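You operate a simulated robot arm through the tools that you are given. There is no shell and no other tool.

Carry out the task below with a simulated robot arm. There is one attempt and no reset: what you move stays moved.

Task
Gauge the rough stone and stand the dop of that size in the press carriage.
Fine: close the gauge slide on the stone, read it, draw the slide back; the size cards name the dops.

Only the result counts: the job must be done as asked and must still hold three seconds after the hand-in. Knocking over, shifting, dropping, spilling or breaking anything else fails it.

Robot
A 6-joint arm with a two-finger parallel gripper, fixed in place. Base frame: the origin is on the floor under the middle of its stand, x ahead of it, y to its left, z up; the work surface is at about z = 0.8. Readings come in m, degrees, newtons and seconds.
It reaches about 1.347 m from its shoulder. Its first joint turns from -166.0 to 166.0 degrees. Payload 3.91 kg.
The tool frame sits at the grasp point between the pads (the TCP): z along the fingers, y along the line on which they close. The tips reach 0.03 m beyond it. Largest opening 0.11 m; finger width 0.02, thickness 0.01; the body of the gripper, 0.048 by 0.112 m, starts 0.055 m behind the TCP.
Orientation is told as [roll, pitch, yaw] about the base's x, y, z axes, in that order, counted from this pose: with the fingers straight down and closing along the base's y, the tool's x points along the base's -x, its y along +y and its z along -z.

Tools
- The arm moves only by the tool apply_moves. Its argument "increments" is a list of rows, each an object (a shift or turn left out is 0, a gripper value left out holds the last) with "fingers": the finger opening in m, from 0 to 0.11; "slide": the shift along the base's x, y, z in m, a list of three; "dr": the turn, a rotation vector about the base's x, y, z in degrees, a list of three. In form: [{"fingers": fingers, "slide": [tx, ty, tz], "dr": [ax, ay, az]}, ...]. A call has 1 to 20 rows; each row is the pose to reach, as a shift and turn from the pose commanded when the call began. Rows are played at 5 a second. More than 0.05 m and 8.6 degrees between two rows, or a gripper value outside its range, and nothing of the call is played. Where a pose cannot be reached the arm comes as near as it can. A force on the tool above 40 N (or 10 N above the force at the start of the call, whichever is more), or a blocked arm, ends the call early, and 0.2 s more pass. Each finger travels about 0.108 m/s and halts on what it meets, pressing with about 37 N; the grip force reading is that of the motor and also rises with nothing between the fingers. The clock runs only during rows and for 0.2 s after the last one: add rows that repeat a pose to give the fingers time. The reply holds the time, the measured pose of the TCP, the force on the tool along the base axes, the opening and the grip force, in the units named above and with some noise, with the torque about the TCP (base axes, N m) and any sound that the robot's microphone picked up.
- Cameras (640 x 400 px; columns grow to the right, rows downward): "scene" is fixed at [0.0501, 0.6499, 1.5453]; the picture's right is [-0.11, -0.99, 0.00], its down [-0.58, 0.06, -0.81] and it looks along [0.81, -0.09, -0.59] (base axes); focal length 336 px, centre (320, 200). "wrist" rides on the gripper at [0.072, 0.017, -0.103] in the tool frame; the picture's right is [-0.23, 0.97, 0.00], its down [-0.76, -0.18, -0.62] and it looks along [-0.61, -0.14, 0.78] (tool axes); focal length 222 px, centre (320, 200). There is no depth. A picture from a camera that has moved, and an enlarged one, comes with that camera's place and axes in the base frame and with its lens.
- get_image(camera): a new picture of that camera. The clock stands still meanwhile.
- zoom(camera, box): a new picture of the part [left, top, right, bottom] of that camera's present view, enlarged. The clock stands still meanwhile.
- close_job(): hands the job in; it is judged then, once.

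Places have to be worked out from the pictures, the camera data and where the tool is seen. Open the gripper and draw the arm clear of the work before you hand the job in, unless the task says otherwise.

The tools are called after "Call:" by a JSON object that holds its "api" and its "payload". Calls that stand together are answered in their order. apply_moves: Moves the arm, as the interface text tells. Its arguments: {"type":"object","properties":{"increments":{"type":"array"}},"required":["increments"]} The other tools are called the same way: get_image (camera) takes a picture; zoom (camera, box) takes an enlarged picture of a part of a camera's view; close_job () hands the job in.

At the start:

```text
clock: 0.0
eef_pos: [0.7547, 0.0853, 1.1316]
tcp_rot: [0.1, 0.0, -0.1]
wrist_force: [1.0, -0.2, 0.5]
wrist_torque: [-0.02, -0.03, 0.01]
width: 0.1101
grip_force: 0.1
```

scene: 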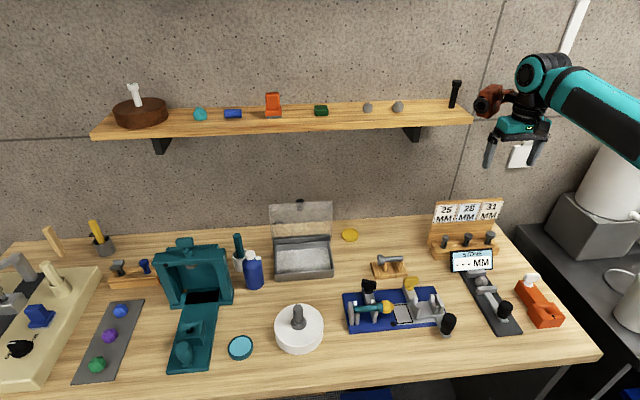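
wrist: 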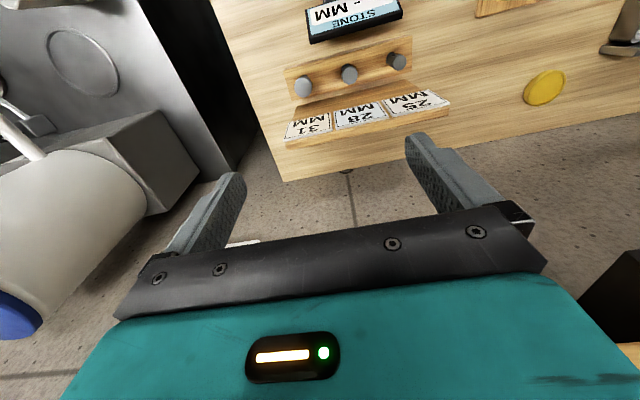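

I start by taking closer looks at the gauge, the dop rack and the press areas in the scene camera.

Call:
{"api": "zoom", "payload": {"camera": "scene", "box": [420, 190, 580, 340]}}

Call:
{"api": "zoom", "payload": {"camera": "scene", "box": [330, 220, 470, 350]}}

Call:
{"api": "zoom", "payload": {"camera": "scene", "box": [100, 220, 270, 390]}}

Call:
{"api": "zoom", "payload": {"camera": "scene", "box": [0, 210, 160, 390]}}

```text
2.67 times, centred on (500, 265) of scene
camera zoom: at [0.0501, 0.6499, 1.5453], right [-0.11, -0.99, 0.0], down [-0.58, 0.06, -0.81], along [0.81, -0.09, -0.59], focal length 896 px, centre (-160, 27)
```

zoom: 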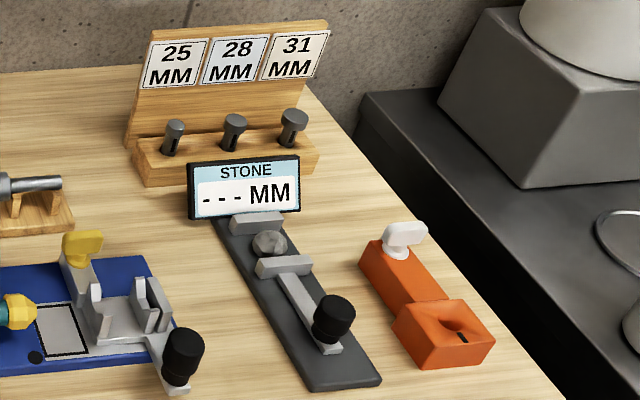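

```text
3.08 times, centred on (400, 285) of scene
camera zoom: at [0.0501, 0.6499, 1.5453], right [-0.11, -0.99, 0.0], down [-0.58, 0.06, -0.81], along [0.81, -0.09, -0.59], focal length 1033 px, centre (74, -62)
```

zoom: 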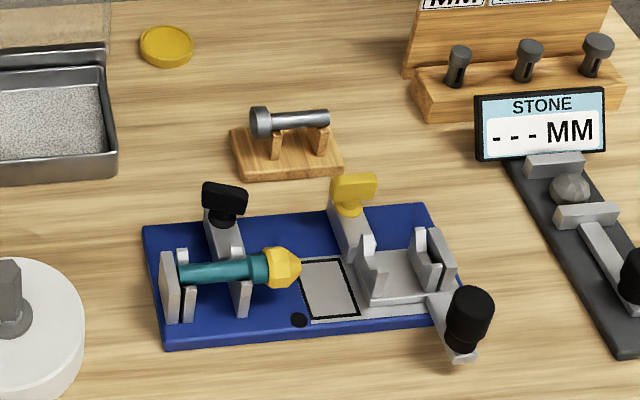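

```text
2.35 times, centred on (185, 305) of scene
camera zoom: at [0.0501, 0.6499, 1.5453], right [-0.11, -0.99, 0.0], down [-0.58, 0.06, -0.81], along [0.81, -0.09, -0.59], focal length 790 px, centre (638, -47)
```

zoom: 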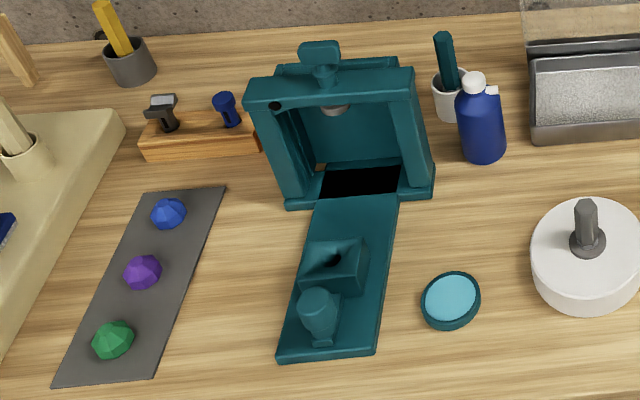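

```text
2.22 times, centred on (80, 300) of scene
camera zoom: at [0.0501, 0.6499, 1.5453], right [-0.11, -0.99, 0.0], down [-0.58, 0.06, -0.81], along [0.81, -0.09, -0.59], focal length 746 px, centre (853, -22)
```

zoom: 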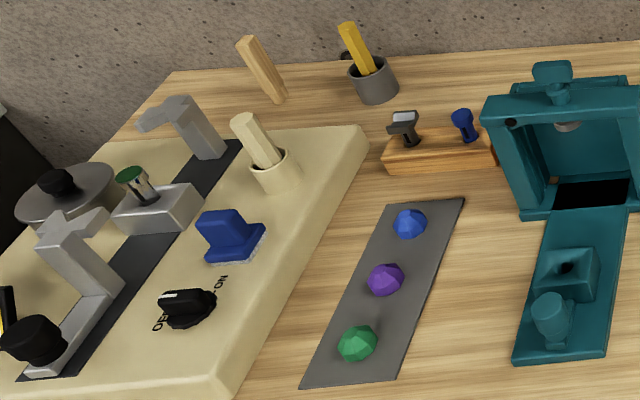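

The stone gauge lies along x at about y 0.147 (black knob near x 0.51, z 0.85), and the dops are at about x 0.747, y 0.197 / 0.130 / 0.063. I move back above the gauge to view it with the wrist camera.

Call:
{"api": "apply_moves", "payload": {"increments": [{"slide": [-0.045, 0.01, 0]}, {"slide": [-0.09, 0.02, 0]}, {"slide": [-0.135, 0.03, -0.01]}, {"slide": [-0.18, 0.04, -0.02]}, {"slide": [-0.225, 0.05, -0.03]}, {"slide": [-0.27, 0.06, -0.04]}, {"slide": [-0.3, 0.065, -0.05]}, {"slide": [-0.3, 0.065, -0.05]}]}}

```text
clock: 1.8
eef_pos: [0.4542, 0.1504, 1.0802]
tcp_rot: [-0.1, 0.1, 0.0]
wrist_force: [-0.3, 0.4, -0.8]
wrist_torque: [0.01, 0.01, -0.01]
width: 0.1099
grip_force: 0.1
```

The arm is now above the near end of the gauge. I take a wrist picture and a scene picture.

Call:
{"api": "get_image", "payload": {"camera": "wrist"}}

Call:
{"api": "get_image", "payload": {"camera": "scene"}}

```text
taken
camera wrist: at [0.3809, 0.1675, 1.1848], right [0.23, 0.97, 0.0], down [0.76, -0.18, 0.62], along [0.61, -0.14, -0.78], focal length 222 px, centre (320, 200)
```

wrist: 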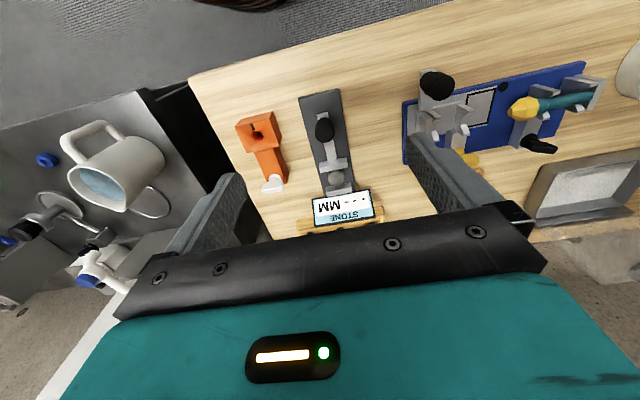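

```text
taken
```

scene: 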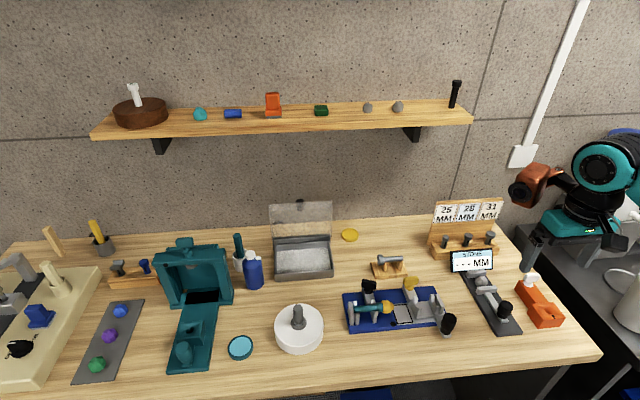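

Call:
{"api": "zoom", "payload": {"camera": "wrist", "box": [220, 70, 420, 240]}}

Call:
{"api": "zoom", "payload": {"camera": "wrist", "box": [280, 80, 370, 170]}}

Call:
{"api": "zoom", "payload": {"camera": "scene", "box": [450, 240, 570, 340]}}

```text
2.35 times, centred on (320, 155) of wrist
camera zoom: at [0.3809, 0.1675, 1.1848], right [0.23, 0.97, 0.0], down [0.76, -0.18, 0.62], along [0.61, -0.14, -0.78], focal length 523 px, centre (320, 306)
```

zoom: 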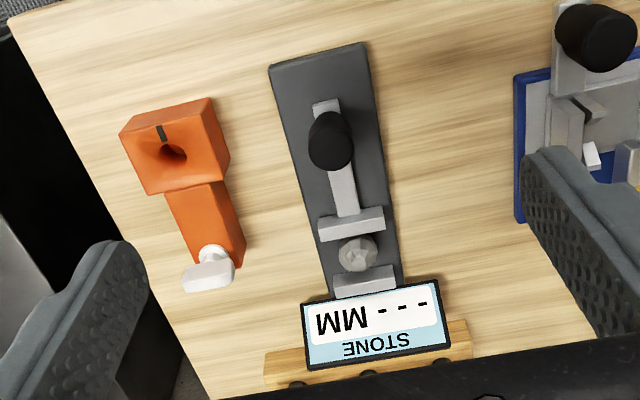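

```text
4.44 times, centred on (325, 125) of wrist
camera zoom: at [0.3809, 0.1675, 1.1848], right [0.23, 0.97, 0.0], down [0.76, -0.18, 0.62], along [0.61, -0.14, -0.78], focal length 987 px, centre (298, 533)
```

zoom: 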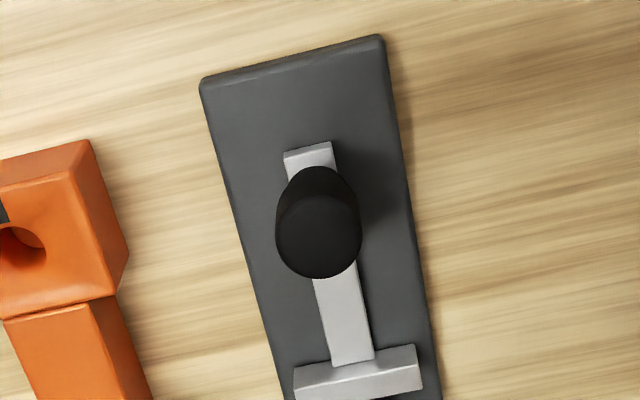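

```text
4.00 times, centred on (510, 290) of scene
camera zoom: at [0.0501, 0.6499, 1.5453], right [-0.11, -0.99, 0.0], down [-0.58, 0.06, -0.81], along [0.81, -0.09, -0.59], focal length 1343 px, centre (-440, -160)
```

zoom: 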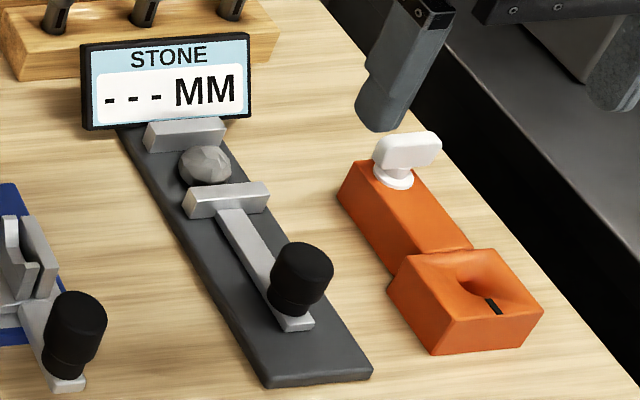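

The knob's centre comes out at about (0.510, 0.147) with its top near z 0.86; slide gap to the stone is about 1 cm. I go above the knob with the fingers part open and check the alignment.

Call:
{"api": "apply_moves", "payload": {"increments": [{"slide": [0.02, 0, -0.04], "fingers": 0.08}, {"slide": [0.04, -0.002, -0.08], "fingers": 0.08}, {"slide": [0.056, -0.003, -0.12], "fingers": 0.08}, {"slide": [0.056, -0.003, -0.16], "fingers": 0.08}, {"slide": [0.056, -0.003, -0.165], "fingers": 0.08}]}}

Call:
{"api": "get_image", "payload": {"camera": "wrist"}}

Call:
{"api": "zoom", "payload": {"camera": "scene", "box": [430, 180, 590, 340]}}

```text
clock: 3.0
eef_pos: [0.5107, 0.1478, 0.9182]
tcp_rot: [0.0, 0.0, 0.0]
wrist_force: [0.6, -0.1, 0.0]
wrist_torque: [0.02, 0.01, 0.02]
width: 0.0799
grip_force: 0.0
```

```text
taken
camera wrist: at [0.4365, 0.1644, 1.0215], right [0.23, 0.97, 0.0], down [0.76, -0.18, 0.62], along [0.61, -0.14, -0.78], focal length 222 px, centre (320, 200)
```

wrist: 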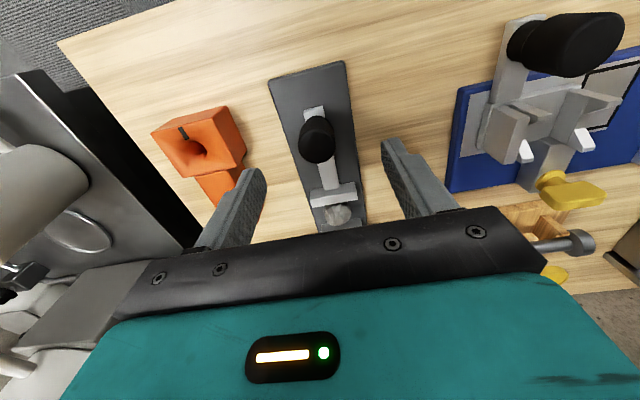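

```text
2.50 times, centred on (510, 260) of scene
camera zoom: at [0.0501, 0.6499, 1.5453], right [-0.11, -0.99, 0.0], down [-0.58, 0.06, -0.81], along [0.81, -0.09, -0.59], focal length 840 px, centre (-155, 50)
```

zoom: 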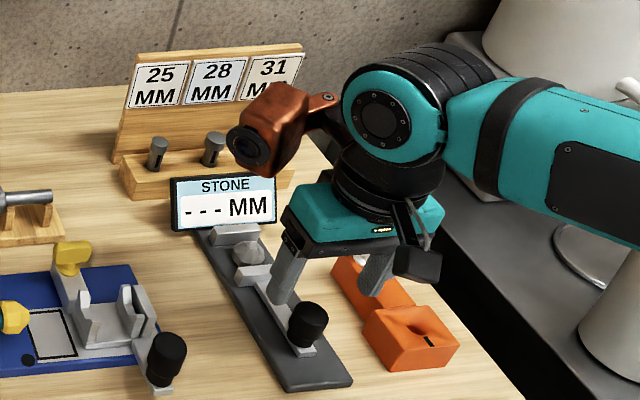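

The knob lines up with the fingers: about (0.508, 0.146). I lower so the pads straddle the knob, keeping the tips clear of the slide bar, and close partly first.

Call:
{"api": "apply_moves", "payload": {"increments": [{"slide": [-0.001, -0.0015, -0.03], "fingers": 0.08}, {"slide": [-0.001, -0.0015, -0.055], "fingers": 0.08}, {"slide": [-0.001, -0.0015, -0.06], "fingers": 0.06}, {"slide": [-0.001, -0.0015, -0.06], "fingers": 0.046}, {"slide": [-0.001, -0.0015, -0.06], "fingers": 0.046}]}}

Call:
{"api": "get_image", "payload": {"camera": "wrist"}}

Call:
{"api": "zoom", "payload": {"camera": "scene", "box": [430, 220, 550, 340]}}

```text
clock: 4.2
eef_pos: [0.5094, 0.145, 0.858]
tcp_rot: [0.0, 0.0, 0.0]
wrist_force: [0.2, 0.2, -0.4]
wrist_torque: [0.05, 0.01, 0.01]
width: 0.0461
grip_force: 0.1
```

```text
taken
camera wrist: at [0.4355, 0.1623, 0.9623], right [0.23, 0.97, 0.0], down [0.76, -0.18, 0.62], along [0.61, -0.14, -0.78], focal length 222 px, centre (320, 200)
```

wrist: 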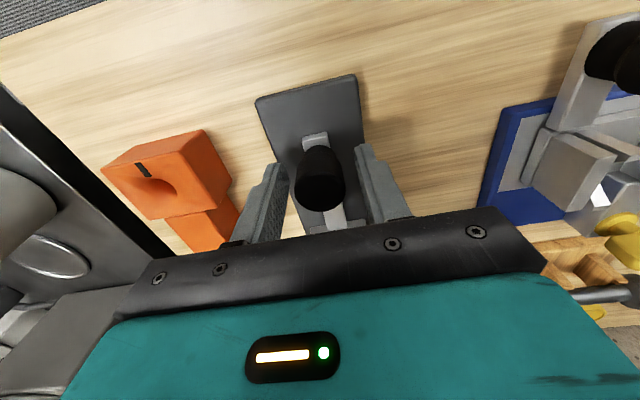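

```text
3.33 times, centred on (490, 280) of scene
camera zoom: at [0.0501, 0.6499, 1.5453], right [-0.11, -0.99, 0.0], down [-0.58, 0.06, -0.81], along [0.81, -0.09, -0.59], focal length 1120 px, centre (-247, -67)
```

zoom: 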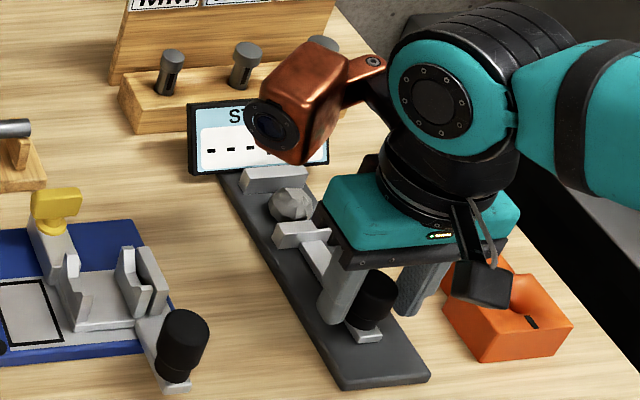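

The knob sits centred between the fingers. I close on it and check the force.

Call:
{"api": "apply_moves", "payload": {"increments": [{"fingers": 0.04}, {"fingers": 0.034}, {"fingers": 0.028}, {"fingers": 0.028}]}}

```text
clock: 5.2
eef_pos: [0.5084, 0.1459, 0.8599]
tcp_rot: [0.0, 0.0, -0.1]
wrist_force: [-0.7, -2.7, 0.4]
wrist_torque: [-0.01, 0.05, 0.0]
width: 0.0295
grip_force: 2.0
```

The fingers met the knob at about 29.5 mm width. I tighten a little and push the slide forward in small steps towards the stone, watching the x force.

Call:
{"api": "apply_moves", "payload": {"increments": [{"fingers": 0.022}, {"fingers": 0.022}, {"fingers": 0.022, "slide": [0.002, 0, 0]}, {"fingers": 0.022, "slide": [0.004, 0, 0]}, {"fingers": 0.022, "slide": [0.006, 0, 0]}, {"fingers": 0.022, "slide": [0.006, 0, 0]}]}}

```text
clock: 6.6
eef_pos: [0.5147, 0.145, 0.8578]
tcp_rot: [0.0, -0.1, 0.0]
wrist_force: [1.9, -4.7, 29.4]
wrist_torque: [-0.27, -0.24, 0.01]
width: 0.0283
grip_force: 45.1
```

The slide moved 6 mm with little x force, but squeezing harder produces a vertical load of 29 N (tapered knob). I ease the grip and look.

Call:
{"api": "apply_moves", "payload": {"increments": [{"fingers": 0.029}, {"fingers": 0.029}]}}

Call:
{"api": "zoom", "payload": {"camera": "scene", "box": [430, 220, 550, 340]}}

Call:
{"api": "zoom", "payload": {"camera": "wrist", "box": [220, 60, 420, 240]}}

```text
clock: 7.2
eef_pos: [0.5154, 0.1453, 0.8575]
tcp_rot: [0.0, 0.0, -0.1]
wrist_force: [0.2, -0.6, -0.3]
wrist_torque: [0.02, 0.01, 0.03]
width: 0.0291
grip_force: 0.5
```

```text
3.33 times, centred on (490, 280) of scene
camera zoom: at [0.0501, 0.6499, 1.5453], right [-0.11, -0.99, 0.0], down [-0.58, 0.06, -0.81], along [0.81, -0.09, -0.59], focal length 1120 px, centre (-247, -67)
```

zoom: 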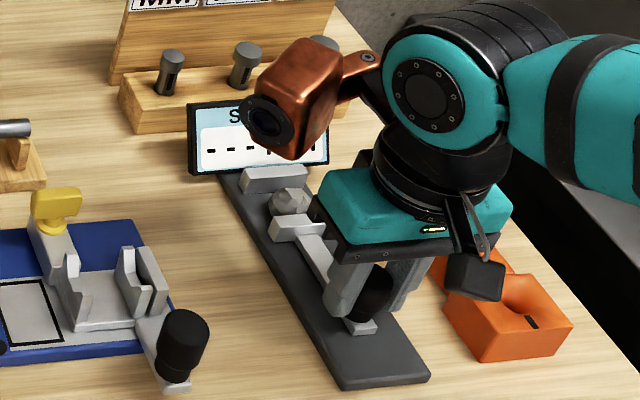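

```text
2.22 times, centred on (320, 150) of wrist
camera zoom: at [0.4421, 0.162, 0.9605], right [0.23, 0.97, 0.0], down [0.76, -0.18, 0.62], along [0.61, -0.14, -0.78], focal length 494 px, centre (320, 311)
```

zoom: 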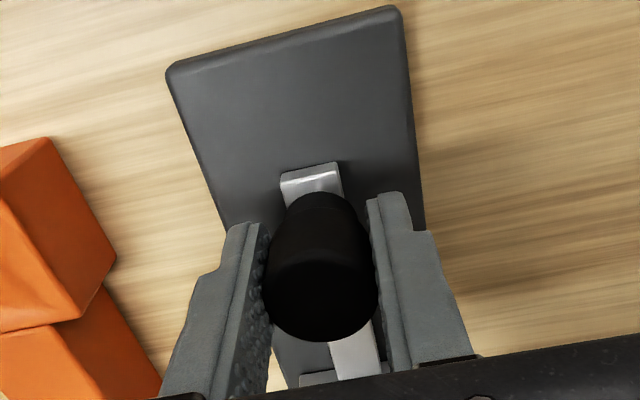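

The slide is now close to the stone. With a light grip I go forward in 1 mm steps until it meets the stone.

Call:
{"api": "apply_moves", "payload": {"increments": [{"fingers": 0.027}, {"fingers": 0.027}, {"fingers": 0.027, "slide": [0.001, 0, 0]}, {"fingers": 0.027, "slide": [0.002, 0, 0]}, {"fingers": 0.027, "slide": [0.003, 0, 0]}, {"fingers": 0.027, "slide": [0.003, 0, 0]}]}}

Call:
{"api": "zoom", "payload": {"camera": "scene", "box": [460, 220, 520, 290]}}

```text
clock: 8.6
eef_pos: [0.5172, 0.1444, 0.8577]
tcp_rot: [-0.1, 0.1, 0.1]
wrist_force: [-1.1, -9.1, -25.8]
wrist_torque: [0.15, -0.25, -0.06]
width: 0.0286
grip_force: 44.9
```

```text
5.71 times, centred on (490, 255) of scene
camera zoom: at [0.0501, 0.6499, 1.5453], right [-0.11, -0.99, 0.0], down [-0.58, 0.06, -0.81], along [0.81, -0.09, -0.59], focal length 1919 px, centre (-651, -114)
```

zoom: 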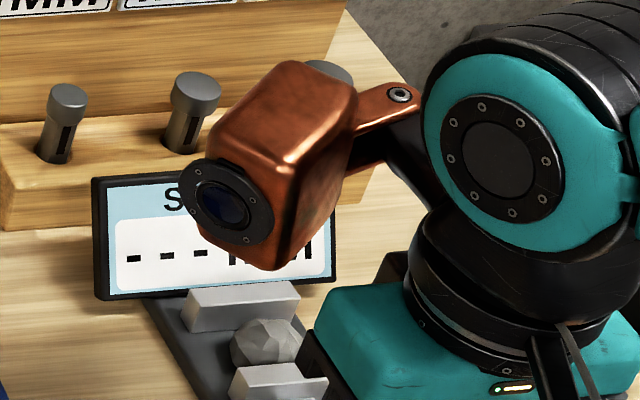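

The display still shows dashes, so the slide isn't on the stone yet. I ease the grip, shift 1 mm in -y to centre on the knob, and continue forward.

Call:
{"api": "apply_moves", "payload": {"increments": [{"fingers": 0.0295}, {"fingers": 0.0295, "slide": [0, -0.001, 0]}, {"fingers": 0.0275, "slide": [0, -0.001, 0]}, {"fingers": 0.0275, "slide": [0.001, -0.001, 0]}, {"fingers": 0.0275, "slide": [0.002, -0.001, 0]}, {"fingers": 0.0275, "slide": [0.003, -0.001, 0]}, {"fingers": 0.0275, "slide": [0.003, -0.001, 0]}]}}

Call:
{"api": "zoom", "payload": {"camera": "scene", "box": [460, 220, 520, 290]}}

```text
clock: 10.2
eef_pos: [0.5215, 0.145, 0.8558]
tcp_rot: [0.0, 0.0, 0.0]
wrist_force: [-0.8, 3.5, 1.4]
wrist_torque: [0.2, 0.04, 0.02]
width: 0.0299
grip_force: 2.3
```

```text
5.71 times, centred on (490, 255) of scene
camera zoom: at [0.0501, 0.6499, 1.5453], right [-0.11, -0.99, 0.0], down [-0.58, 0.06, -0.81], along [0.81, -0.09, -0.59], focal length 1919 px, centre (-651, -114)
```

zoom: 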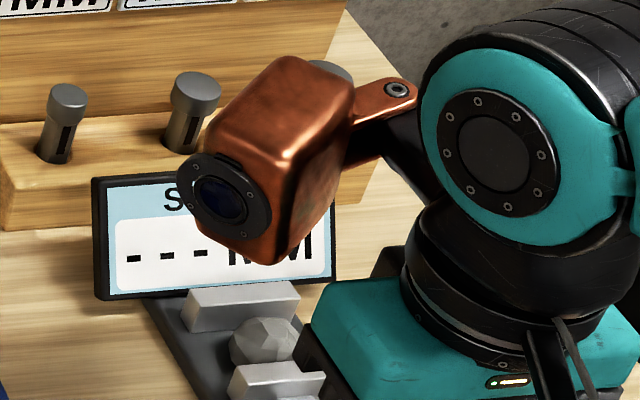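

Still dashes and almost no x force; the jaw and the stone appear nearly in touch. I continue forward in 1 mm steps.

Call:
{"api": "apply_moves", "payload": {"increments": [{"fingers": 0.0265}, {"fingers": 0.0265, "slide": [0.001, 0, 0]}, {"fingers": 0.0265, "slide": [0.002, 0, 0]}, {"fingers": 0.0265, "slide": [0.003, 0, 0]}, {"fingers": 0.0265, "slide": [0.004, 0, 0]}, {"fingers": 0.0265, "slide": [0.004, 0, 0]}]}}

Call:
{"api": "zoom", "payload": {"camera": "scene", "box": [460, 220, 520, 290]}}

Call:
{"api": "zoom", "payload": {"camera": "wrist", "box": [220, 60, 420, 240]}}

```text
clock: 11.6
eef_pos: [0.5258, 0.1447, 0.8565]
tcp_rot: [0.0, 0.0, 0.0]
wrist_force: [-0.8, 5.4, 1.8]
wrist_torque: [0.14, 0.0, -0.01]
width: 0.0293
grip_force: 3.4
```

```text
5.71 times, centred on (490, 255) of scene
camera zoom: at [0.0501, 0.6499, 1.5453], right [-0.11, -0.99, 0.0], down [-0.58, 0.06, -0.81], along [0.81, -0.09, -0.59], focal length 1919 px, centre (-651, -114)
```

zoom: 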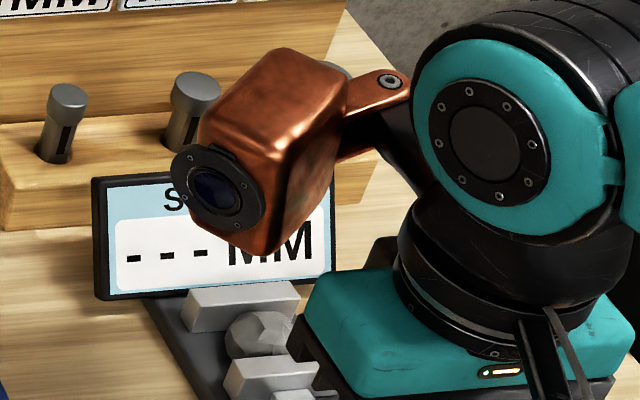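

```text
2.22 times, centred on (320, 150) of wrist
camera zoom: at [0.4527, 0.1612, 0.9603], right [0.23, 0.97, 0.0], down [0.76, -0.18, 0.62], along [0.61, -0.14, -0.78], focal length 494 px, centre (320, 311)
```

zoom: 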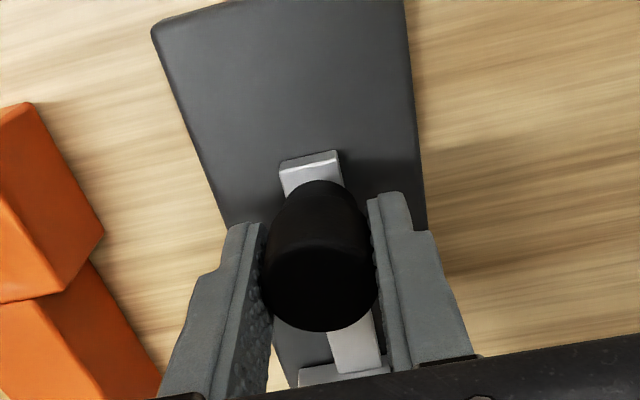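

The jaw now reaches the stone, which is being nudged against the fixed jaw. I keep advancing carefully.

Call:
{"api": "apply_moves", "payload": {"increments": [{"fingers": 0.0265, "slide": [0.001, 0, 0]}, {"fingers": 0.0265, "slide": [0.002, 0, 0]}, {"fingers": 0.0265, "slide": [0.003, 0, 0]}, {"fingers": 0.0265, "slide": [0.003, 0, 0]}]}}

Call:
{"api": "zoom", "payload": {"camera": "scene", "box": [460, 220, 520, 290]}}

```text
clock: 12.6
eef_pos: [0.529, 0.1446, 0.8554]
tcp_rot: [0.0, 0.0, 0.1]
wrist_force: [-1.9, 7.1, 0.4]
wrist_torque: [0.14, 0.11, 0.02]
width: 0.0299
grip_force: 3.1
```

```text
5.71 times, centred on (490, 255) of scene
camera zoom: at [0.0501, 0.6499, 1.5453], right [-0.11, -0.99, 0.0], down [-0.58, 0.06, -0.81], along [0.81, -0.09, -0.59], focal length 1919 px, centre (-651, -114)
```

zoom: 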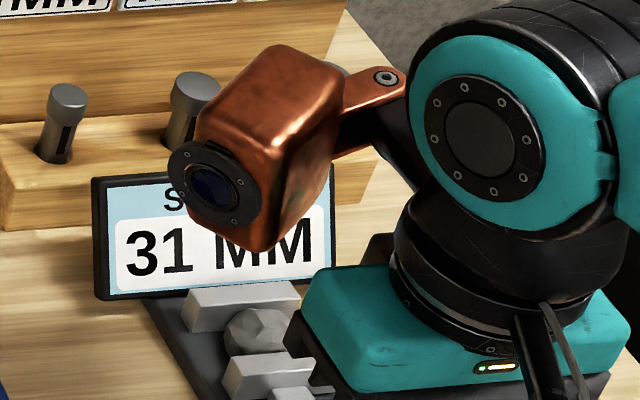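

The display reads 31 MM. I press 1–2 mm further to confirm that the slide is truly closed and the reading stays.

Call:
{"api": "apply_moves", "payload": {"increments": [{"fingers": 0.0265, "slide": [0.001, 0, 0]}, {"fingers": 0.0265, "slide": [0.002, 0, 0]}, {"fingers": 0.0265, "slide": [0.002, 0, 0]}]}}

Call:
{"api": "zoom", "payload": {"camera": "scene", "box": [460, 220, 520, 290]}}

```text
clock: 13.4
eef_pos: [0.5297, 0.1447, 0.857]
tcp_rot: [0.0, -0.1, 0.1]
wrist_force: [-1.7, 8.4, -1.8]
wrist_torque: [0.23, 0.04, -0.03]
width: 0.0305
grip_force: 3.8
```

```text
5.71 times, centred on (490, 255) of scene
camera zoom: at [0.0501, 0.6499, 1.5453], right [-0.11, -0.99, 0.0], down [-0.58, 0.06, -0.81], along [0.81, -0.09, -0.59], focal length 1919 px, centre (-651, -114)
```

zoom: 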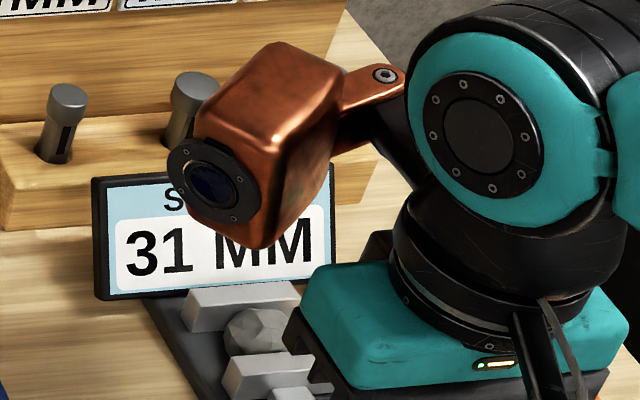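

Reading stays at 31 MM. I do one firmer check with a tighter grip and another millimetre.

Call:
{"api": "apply_moves", "payload": {"increments": [{"fingers": 0.0245, "slide": [0.0, 0, 0]}, {"fingers": 0.0245, "slide": [0.001, 0, 0]}, {"fingers": 0.0245, "slide": [0.002, 0, 0]}, {"fingers": 0.0245, "slide": [0.002, 0, 0]}]}}

Call:
{"api": "zoom", "payload": {"camera": "scene", "box": [460, 220, 520, 290]}}

Call:
{"api": "get_image", "payload": {"camera": "wrist"}}

```text
clock: 14.4
eef_pos: [0.5321, 0.1441, 0.8568]
tcp_rot: [0.1, 0.0, 0.1]
wrist_force: [-3.0, 10.2, -1.4]
wrist_torque: [0.22, 0.06, -0.01]
width: 0.0293
grip_force: 5.2
```

```text
5.71 times, centred on (490, 255) of scene
camera zoom: at [0.0501, 0.6499, 1.5453], right [-0.11, -0.99, 0.0], down [-0.58, 0.06, -0.81], along [0.81, -0.09, -0.59], focal length 1919 px, centre (-651, -114)
```

zoom: 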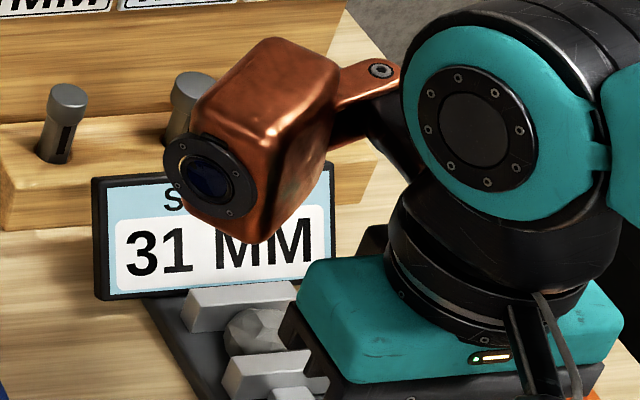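

```text
taken
camera wrist: at [0.4595, 0.1613, 0.9605], right [0.23, 0.97, 0.0], down [0.76, -0.18, 0.62], along [0.61, -0.14, -0.78], focal length 222 px, centre (320, 200)
```

wrist: 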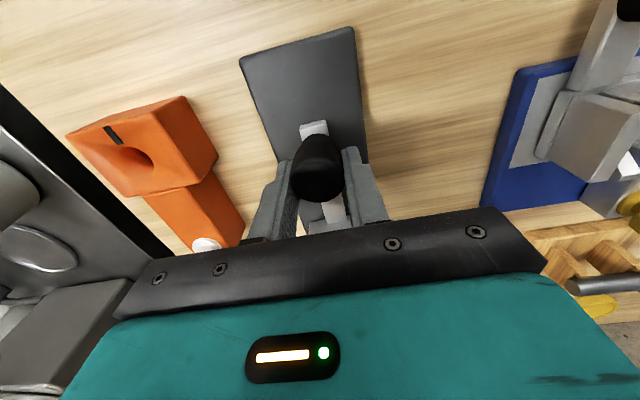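

31 mm is confirmed: the jaw no longer moves and the pads just slip on the knob. I re-centre the grip on the knob and draw the slide back to where it started.

Call:
{"api": "apply_moves", "payload": {"increments": [{"fingers": 0.034}, {"fingers": 0.034, "slide": [-0.004, 0.0005, 0]}, {"fingers": 0.034, "slide": [-0.004, 0.0005, 0]}, {"fingers": 0.026, "slide": [-0.004, 0.0005, 0]}, {"fingers": 0.0255, "slide": [-0.004, 0.0005, 0]}, {"fingers": 0.0255, "slide": [-0.004, 0.0005, 0]}]}}

```text
clock: 15.8
eef_pos: [0.5288, 0.1452, 0.8578]
tcp_rot: [0.0, 0.0, 0.0]
wrist_force: [0.8, 7.7, 2.8]
wrist_torque: [0.38, -0.51, 0.07]
width: 0.0285
grip_force: 45.0
```

Firmly gripped now. I pull back in 3 mm steps by about 22 mm.

Call:
{"api": "apply_moves", "payload": {"increments": [{"slide": [-0.003, 0, 0]}, {"slide": [-0.006, 0, 0]}, {"slide": [-0.009, 0, 0]}, {"slide": [-0.012, 0, 0]}, {"slide": [-0.015, 0, 0]}, {"slide": [-0.018, 0, 0]}, {"slide": [-0.02, 0, 0]}, {"slide": [-0.02, 0, 0]}]}}

Call:
{"api": "zoom", "payload": {"camera": "scene", "box": [430, 220, 550, 340]}}

Call:
{"api": "get_image", "payload": {"camera": "wrist"}}

```text
clock: 17.6
eef_pos: [0.5089, 0.1444, 0.8558]
tcp_rot: [0.0, -0.1, 0.0]
wrist_force: [25.7, 1.9, -1.6]
wrist_torque: [0.22, -0.84, -0.01]
width: 0.0284
grip_force: 44.9
```

```text
3.33 times, centred on (490, 280) of scene
camera zoom: at [0.0501, 0.6499, 1.5453], right [-0.11, -0.99, 0.0], down [-0.58, 0.06, -0.81], along [0.81, -0.09, -0.59], focal length 1120 px, centre (-247, -67)
```

zoom: 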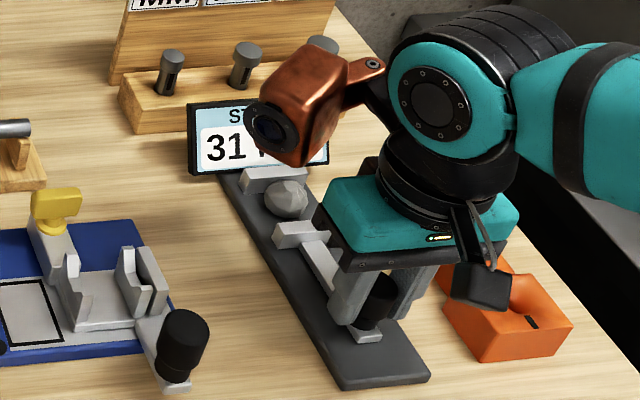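

```text
taken
camera wrist: at [0.4357, 0.1616, 0.9597], right [0.23, 0.97, 0.0], down [0.76, -0.18, 0.62], along [0.61, -0.14, -0.78], focal length 222 px, centre (320, 200)
```

wrist: 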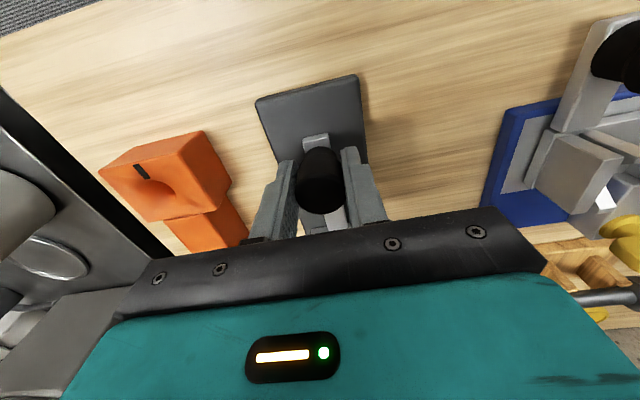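

The slide is back at its stop (25 N on the tool), the stone is free, and 31 stays on the display. I release the knob and lift clear.

Call:
{"api": "apply_moves", "payload": {"increments": [{"fingers": 0.04, "slide": [0.001, 0, 0]}, {"fingers": 0.06, "slide": [0.001, 0, 0]}, {"fingers": 0.08, "slide": [0.001, 0, 0]}, {"fingers": 0.08, "slide": [0.001, 0, 0.03]}, {"fingers": 0.08, "slide": [0.001, 0, 0.07]}, {"fingers": 0.08, "slide": [0.001, 0, 0.12]}, {"fingers": 0.08, "slide": [0.001, -0.02, 0.17]}, {"fingers": 0.08, "slide": [0.001, -0.04, 0.21]}, {"fingers": 0.08, "slide": [0.001, -0.05, 0.24]}]}}

Call:
{"api": "get_image", "payload": {"camera": "wrist"}}

Call:
{"api": "zoom", "payload": {"camera": "scene", "box": [420, 190, 580, 340]}}

```text
refused: row 7 steps farther than a row can; nothing moved
```

```text
taken
camera wrist: at [0.4357, 0.1616, 0.9597], right [0.23, 0.97, 0.0], down [0.76, -0.18, 0.62], along [0.61, -0.14, -0.78], focal length 222 px, centre (320, 200)
```

wrist: 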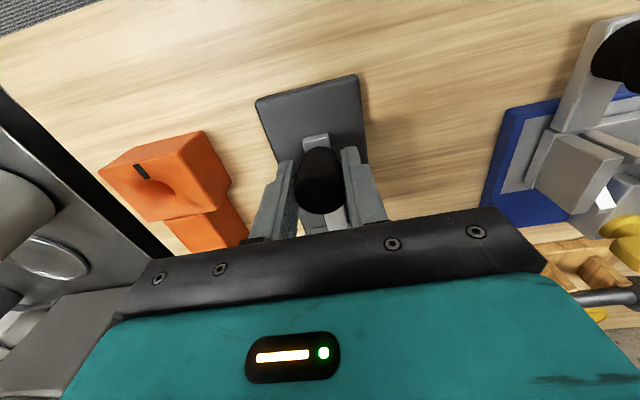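

```text
2.67 times, centred on (500, 265) of scene
camera zoom: at [0.0501, 0.6499, 1.5453], right [-0.11, -0.99, 0.0], down [-0.58, 0.06, -0.81], along [0.81, -0.09, -0.59], focal length 896 px, centre (-160, 27)
```

zoom: 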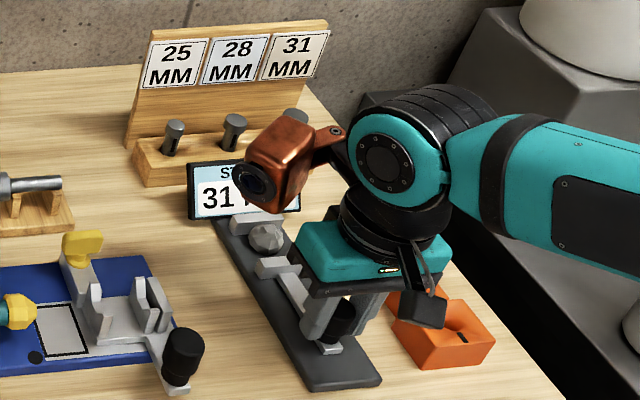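

The call was refused because one step was too long, so nothing moved. I repeat the release with smaller steps.

Call:
{"api": "apply_moves", "payload": {"increments": [{"fingers": 0.04, "slide": [0.001, 0, 0]}, {"fingers": 0.06, "slide": [0.001, 0, 0]}, {"fingers": 0.08, "slide": [0.001, 0, 0]}, {"fingers": 0.08, "slide": [0.001, 0, 0.03]}, {"fingers": 0.08, "slide": [0.001, 0, 0.07]}, {"fingers": 0.08, "slide": [0.001, 0, 0.11]}, {"fingers": 0.08, "slide": [0.001, -0.01, 0.15]}, {"fingers": 0.08, "slide": [0.001, -0.025, 0.19]}, {"fingers": 0.08, "slide": [0.001, -0.04, 0.22]}]}}

Call:
{"api": "get_image", "payload": {"camera": "wrist"}}

Call:
{"api": "zoom", "payload": {"camera": "scene", "box": [420, 190, 580, 340]}}

```text
clock: 19.6
eef_pos: [0.5078, 0.1081, 1.0745]
tcp_rot: [0.0, 0.0, -0.1]
wrist_force: [-0.6, 0.2, -1.4]
wrist_torque: [-0.01, 0.03, 0.0]
width: 0.0798
grip_force: 0.1
```

```text
taken
camera wrist: at [0.4348, 0.125, 1.1778], right [0.23, 0.97, 0.0], down [0.76, -0.18, 0.62], along [0.61, -0.14, -0.78], focal length 222 px, centre (320, 200)
```

wrist: 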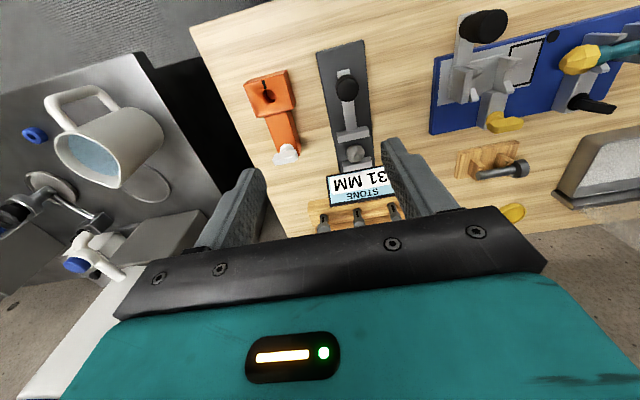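

```text
2.67 times, centred on (500, 265) of scene
camera zoom: at [0.0501, 0.6499, 1.5453], right [-0.11, -0.99, 0.0], down [-0.58, 0.06, -0.81], along [0.81, -0.09, -0.59], focal length 896 px, centre (-160, 27)
```

zoom: 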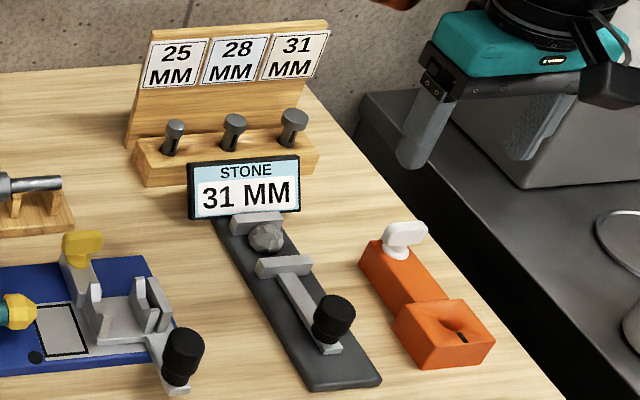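

The gauge is as before, with 31 MM read, so the 31 dop is the rightmost in the rack. I look closely at that dop and at the teal press carriage.

Call:
{"api": "zoom", "payload": {"camera": "scene", "box": [470, 220, 510, 250]}}

Call:
{"api": "zoom", "payload": {"camera": "scene", "box": [160, 300, 240, 375]}}

Call:
{"api": "zoom", "payload": {"camera": "wrist", "box": [300, 160, 410, 240]}}

Call:
{"api": "zoom", "payload": {"camera": "scene", "box": [140, 225, 250, 310]}}

```text
13.33 times, centred on (490, 235) of scene
camera zoom: at [0.0501, 0.6499, 1.5453], right [-0.11, -0.99, 0.0], down [-0.58, 0.06, -0.81], along [0.81, -0.09, -0.59], focal length 4478 px, centre (-1947, -267)
```

zoom: 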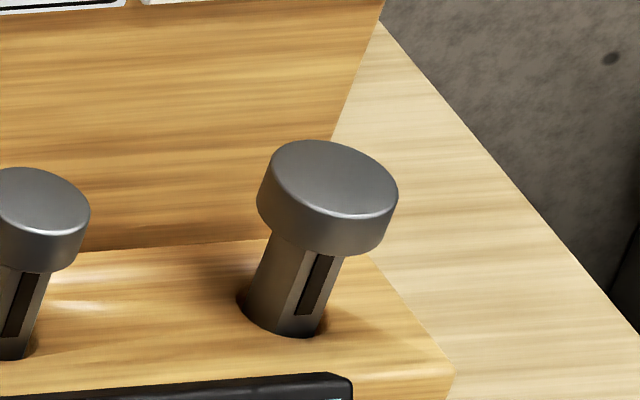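

```text
5.33 times, centred on (200, 338) of scene
camera zoom: at [0.0501, 0.6499, 1.5453], right [-0.11, -0.99, 0.0], down [-0.58, 0.06, -0.81], along [0.81, -0.09, -0.59], focal length 1791 px, centre (960, -533)
```

zoom: 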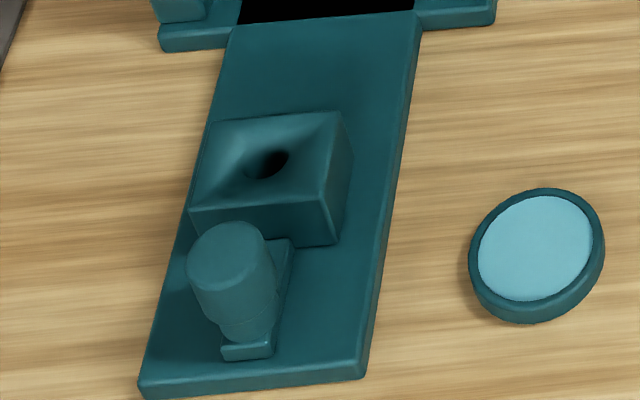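

```text
5.00 times, centred on (355, 200) of wrist
camera zoom: at [0.4348, 0.125, 1.1778], right [0.23, 0.97, 0.0], down [0.76, -0.18, 0.62], along [0.61, -0.14, -0.78], focal length 1111 px, centre (145, 200)
```

zoom: 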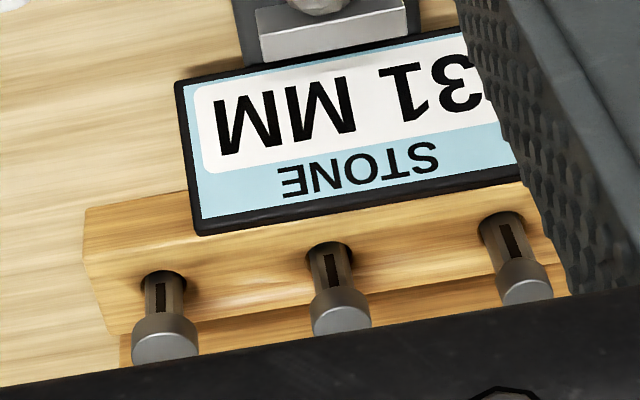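

```text
4.71 times, centred on (195, 268) of scene
camera zoom: at [0.0501, 0.6499, 1.5453], right [-0.11, -0.99, 0.0], down [-0.58, 0.06, -0.81], along [0.81, -0.09, -0.59], focal length 1580 px, centre (908, -118)
```

zoom: 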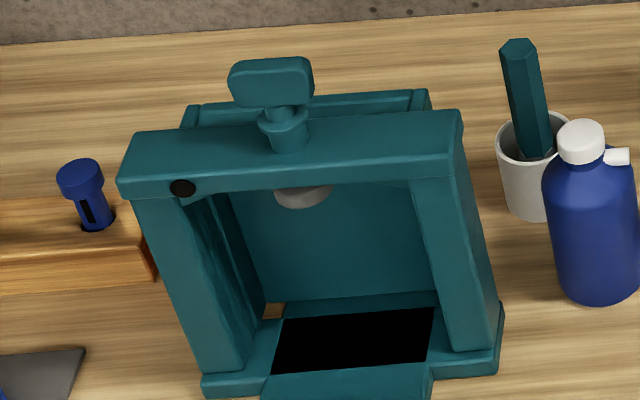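

The 31 dop has a head about 30 mm wide (top ~z 0.874) on a ~15 mm stem at about (0.749, 0.062); the rack top is near z 0.83 with the card board right behind it. I move above it for a close check.

Call:
{"api": "apply_moves", "payload": {"increments": [{"slide": [0.04, -0.008, 0], "fingers": 0.058}, {"slide": [0.08, -0.016, 0]}, {"slide": [0.12, -0.024, 0]}, {"slide": [0.16, -0.032, 0]}, {"slide": [0.2, -0.04, -0.01]}, {"slide": [0.225, -0.044, -0.03]}, {"slide": [0.237, -0.046, -0.06]}, {"slide": [0.237, -0.046, -0.06]}]}}

Call:
{"api": "get_image", "payload": {"camera": "wrist"}}

Call:
{"api": "zoom", "payload": {"camera": "scene", "box": [410, 130, 570, 270]}}

```text
clock: 21.4
eef_pos: [0.7466, 0.0621, 1.0147]
tcp_rot: [0.0, 0.0, 0.1]
wrist_force: [0.6, 0.3, -0.8]
wrist_torque: [0.02, -0.01, 0.02]
width: 0.0579
grip_force: 0.0
```

```text
taken
camera wrist: at [0.6733, 0.078, 1.1179], right [0.23, 0.97, 0.0], down [0.76, -0.18, 0.62], along [0.61, -0.14, -0.78], focal length 222 px, centre (320, 200)
```

wrist: 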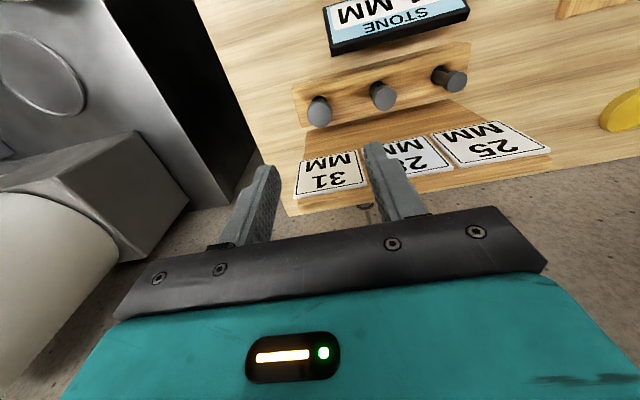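

```text
2.86 times, centred on (490, 200) of scene
camera zoom: at [0.0501, 0.6499, 1.5453], right [-0.11, -0.99, 0.0], down [-0.58, 0.06, -0.81], along [0.81, -0.09, -0.59], focal length 960 px, centre (-166, 200)
```

zoom: 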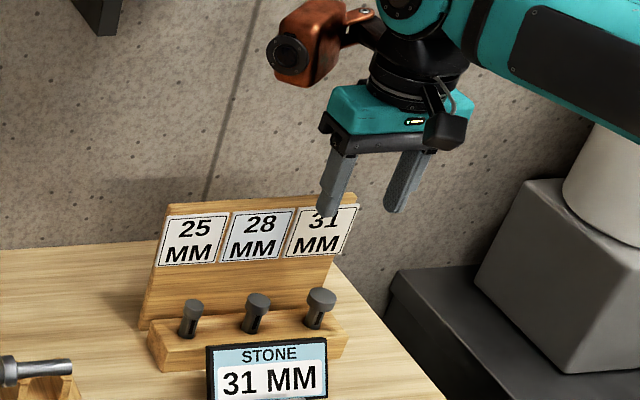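

I zoom in on the dops with the wrist camera for precise location.

Call:
{"api": "zoom", "payload": {"camera": "wrist", "box": [270, 40, 480, 180]}}

Call:
{"api": "zoom", "payload": {"camera": "wrist", "box": [290, 80, 350, 130]}}

```text
2.86 times, centred on (375, 110) of wrist
camera zoom: at [0.6733, 0.078, 1.1179], right [0.23, 0.97, 0.0], down [0.76, -0.18, 0.62], along [0.61, -0.14, -0.78], focal length 635 px, centre (163, 457)
```

zoom: 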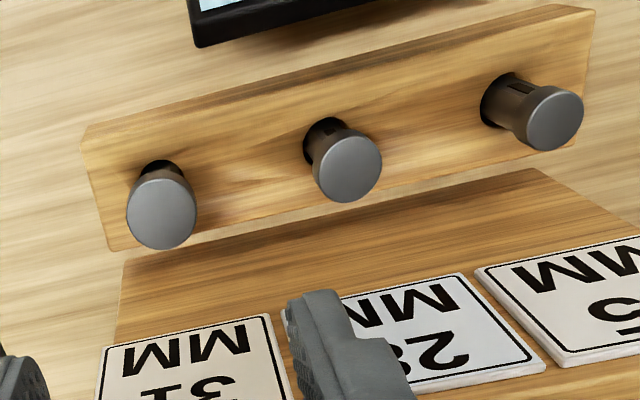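

```text
8.00 times, centred on (320, 105) of wrist
camera zoom: at [0.6733, 0.078, 1.1179], right [0.23, 0.97, 0.0], down [0.76, -0.18, 0.62], along [0.61, -0.14, -0.78], focal length 1777 px, centre (320, 960)
```

zoom: 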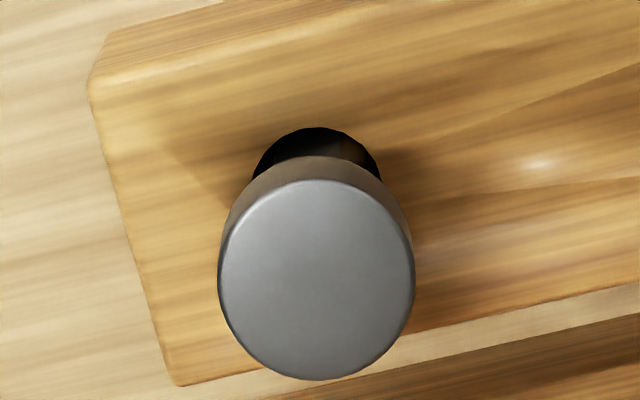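

From the wrist view the dop head sits about 4 mm ahead (+x) of the TCP and 0.6 mm to -y, head top ≈ z 0.871, diameter ≈ 26 mm. I descend so the tips come just below the head, leaving a little room to the card board.

Call:
{"api": "apply_moves", "payload": {"increments": [{"slide": [0.0015, -0.0006, -0.04]}, {"slide": [0.0015, -0.0006, -0.075]}, {"slide": [0.0015, -0.0006, -0.1]}, {"slide": [0.0015, -0.0006, -0.12]}, {"slide": [0.0015, -0.0006, -0.131]}, {"slide": [0.0015, -0.0006, -0.131]}]}}

Call:
{"api": "zoom", "payload": {"camera": "scene", "box": [420, 160, 560, 270]}}

Call:
{"api": "get_image", "payload": {"camera": "wrist"}}

```text
clock: 22.4
eef_pos: [0.7496, 0.0599, 0.9109]
tcp_rot: [0.0, -0.7, 0.1]
wrist_force: [-0.6, 1.7, 8.8]
wrist_torque: [-0.16, -0.34, 0.05]
width: 0.0579
grip_force: 0.0
stopped in row 4: the force on the tool passed its limit at 64 N (the readings are from after the stop); the commanded pose is now the measured one
```

```text
3.64 times, centred on (490, 215) of scene
camera zoom: at [0.0501, 0.6499, 1.5453], right [-0.11, -0.99, 0.0], down [-0.58, 0.06, -0.81], along [0.81, -0.09, -0.59], focal length 1221 px, centre (-298, 146)
```

zoom: 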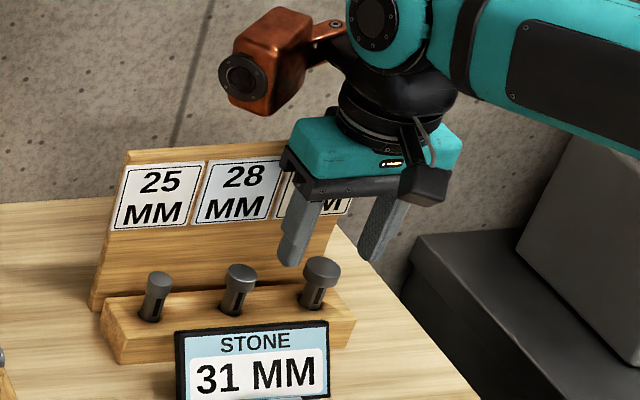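

```text
taken
camera wrist: at [0.6753, 0.0764, 1.0129], right [0.23, 0.97, 0.0], down [0.75, -0.18, 0.63], along [0.62, -0.14, -0.77], focal length 222 px, centre (320, 200)
```

wrist: 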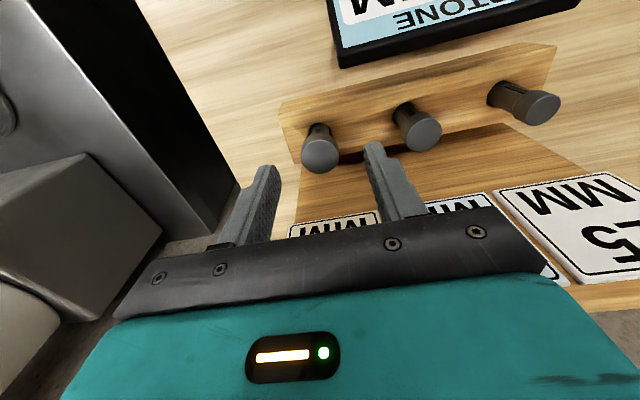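

The gripper body met the top of the card board (64 N stop at TCP z 0.911), so a straight-down grasp doesn't fit here. I lift off right away and then compare the rack to before.

Call:
{"api": "apply_moves", "payload": {"increments": [{"slide": [-0.002, 0, 0.03]}, {"slide": [-0.005, 0, 0.07]}, {"slide": [-0.02, 0, 0.1]}, {"slide": [-0.05, 0.0, 0.12]}, {"slide": [-0.08, 0.0, 0.14]}, {"slide": [-0.08, 0.0, 0.14]}]}}

Call:
{"api": "zoom", "payload": {"camera": "scene", "box": [420, 190, 580, 340]}}

Call:
{"api": "get_image", "payload": {"camera": "wrist"}}

```text
clock: 23.8
eef_pos: [0.67, 0.0632, 1.0514]
tcp_rot: [0.0, -0.8, 0.0]
wrist_force: [0.1, -0.3, -1.2]
wrist_torque: [-0.01, 0.04, 0.0]
width: 0.0578
grip_force: 0.0
```

```text
2.67 times, centred on (500, 265) of scene
camera zoom: at [0.0501, 0.6499, 1.5453], right [-0.11, -0.99, 0.0], down [-0.58, 0.06, -0.81], along [0.81, -0.09, -0.59], focal length 896 px, centre (-160, 27)
```

zoom: 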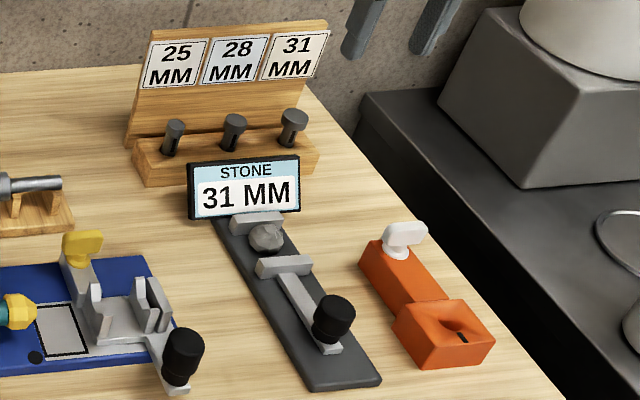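

```text
taken
camera wrist: at [0.5952, 0.079, 1.1537], right [0.23, 0.97, 0.0], down [0.75, -0.18, 0.63], along [0.62, -0.14, -0.78], focal length 222 px, centre (320, 200)
```

wrist: 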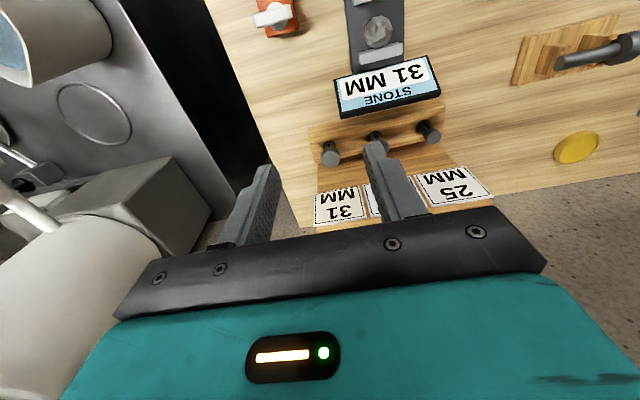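

Rack and dops are unmoved. I tilt the tool back about y by 18° in all (fingers pointing forward-down) so the gripper body will clear the board.

Call:
{"api": "apply_moves", "payload": {"increments": [{"dr": [0, -6, 0]}, {"dr": [0, -12, 0]}, {"dr": [0, -17.3, 0], "fingers": 0.054}, {"dr": [0, -17.3, 0], "slide": [0.03, -0.001, 0]}, {"dr": [0, -17.3, 0], "slide": [0.06, -0.002, 0]}, {"dr": [0, -17.3, 0], "slide": [0.06, -0.002, 0]}]}}

Call:
{"api": "get_image", "payload": {"camera": "wrist"}}

Call:
{"api": "zoom", "payload": {"camera": "scene", "box": [410, 120, 570, 270]}}

```text
clock: 25.2
eef_pos: [0.7313, 0.0582, 1.0469]
tcp_rot: [0.0, -18.0, 0.0]
wrist_force: [-1.1, 0.2, -0.2]
wrist_torque: [0.02, -0.01, 0.0]
width: 0.0539
grip_force: 0.0
```

```text
taken
camera wrist: at [0.6296, 0.075, 1.1239], right [0.22, 0.97, 0.07], down [0.53, -0.18, 0.83], along [0.82, -0.14, -0.56], focal length 222 px, centre (320, 200)
```

wrist: 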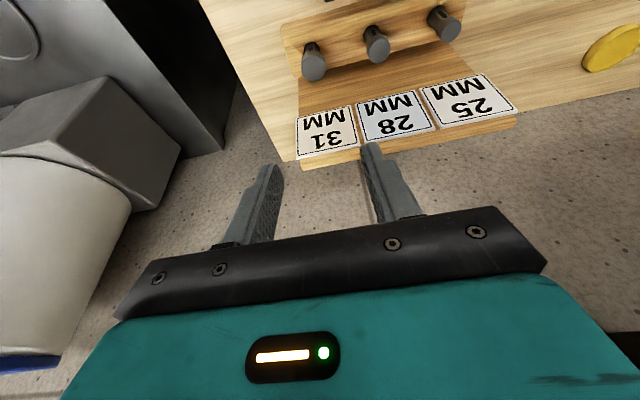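

```text
2.67 times, centred on (490, 195) of scene
camera zoom: at [0.0501, 0.6499, 1.5453], right [-0.11, -0.99, 0.0], down [-0.58, 0.06, -0.81], along [0.81, -0.09, -0.59], focal length 896 px, centre (-133, 213)
```

zoom: 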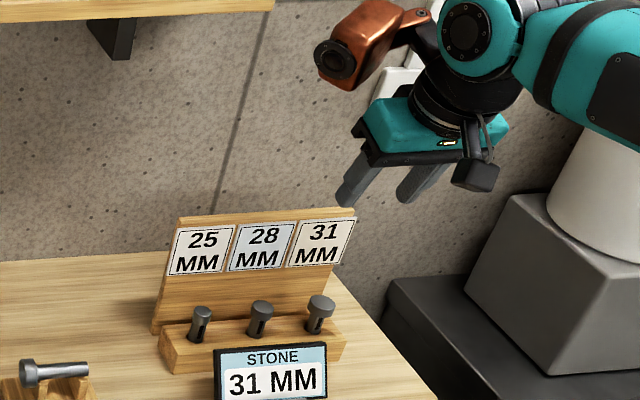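

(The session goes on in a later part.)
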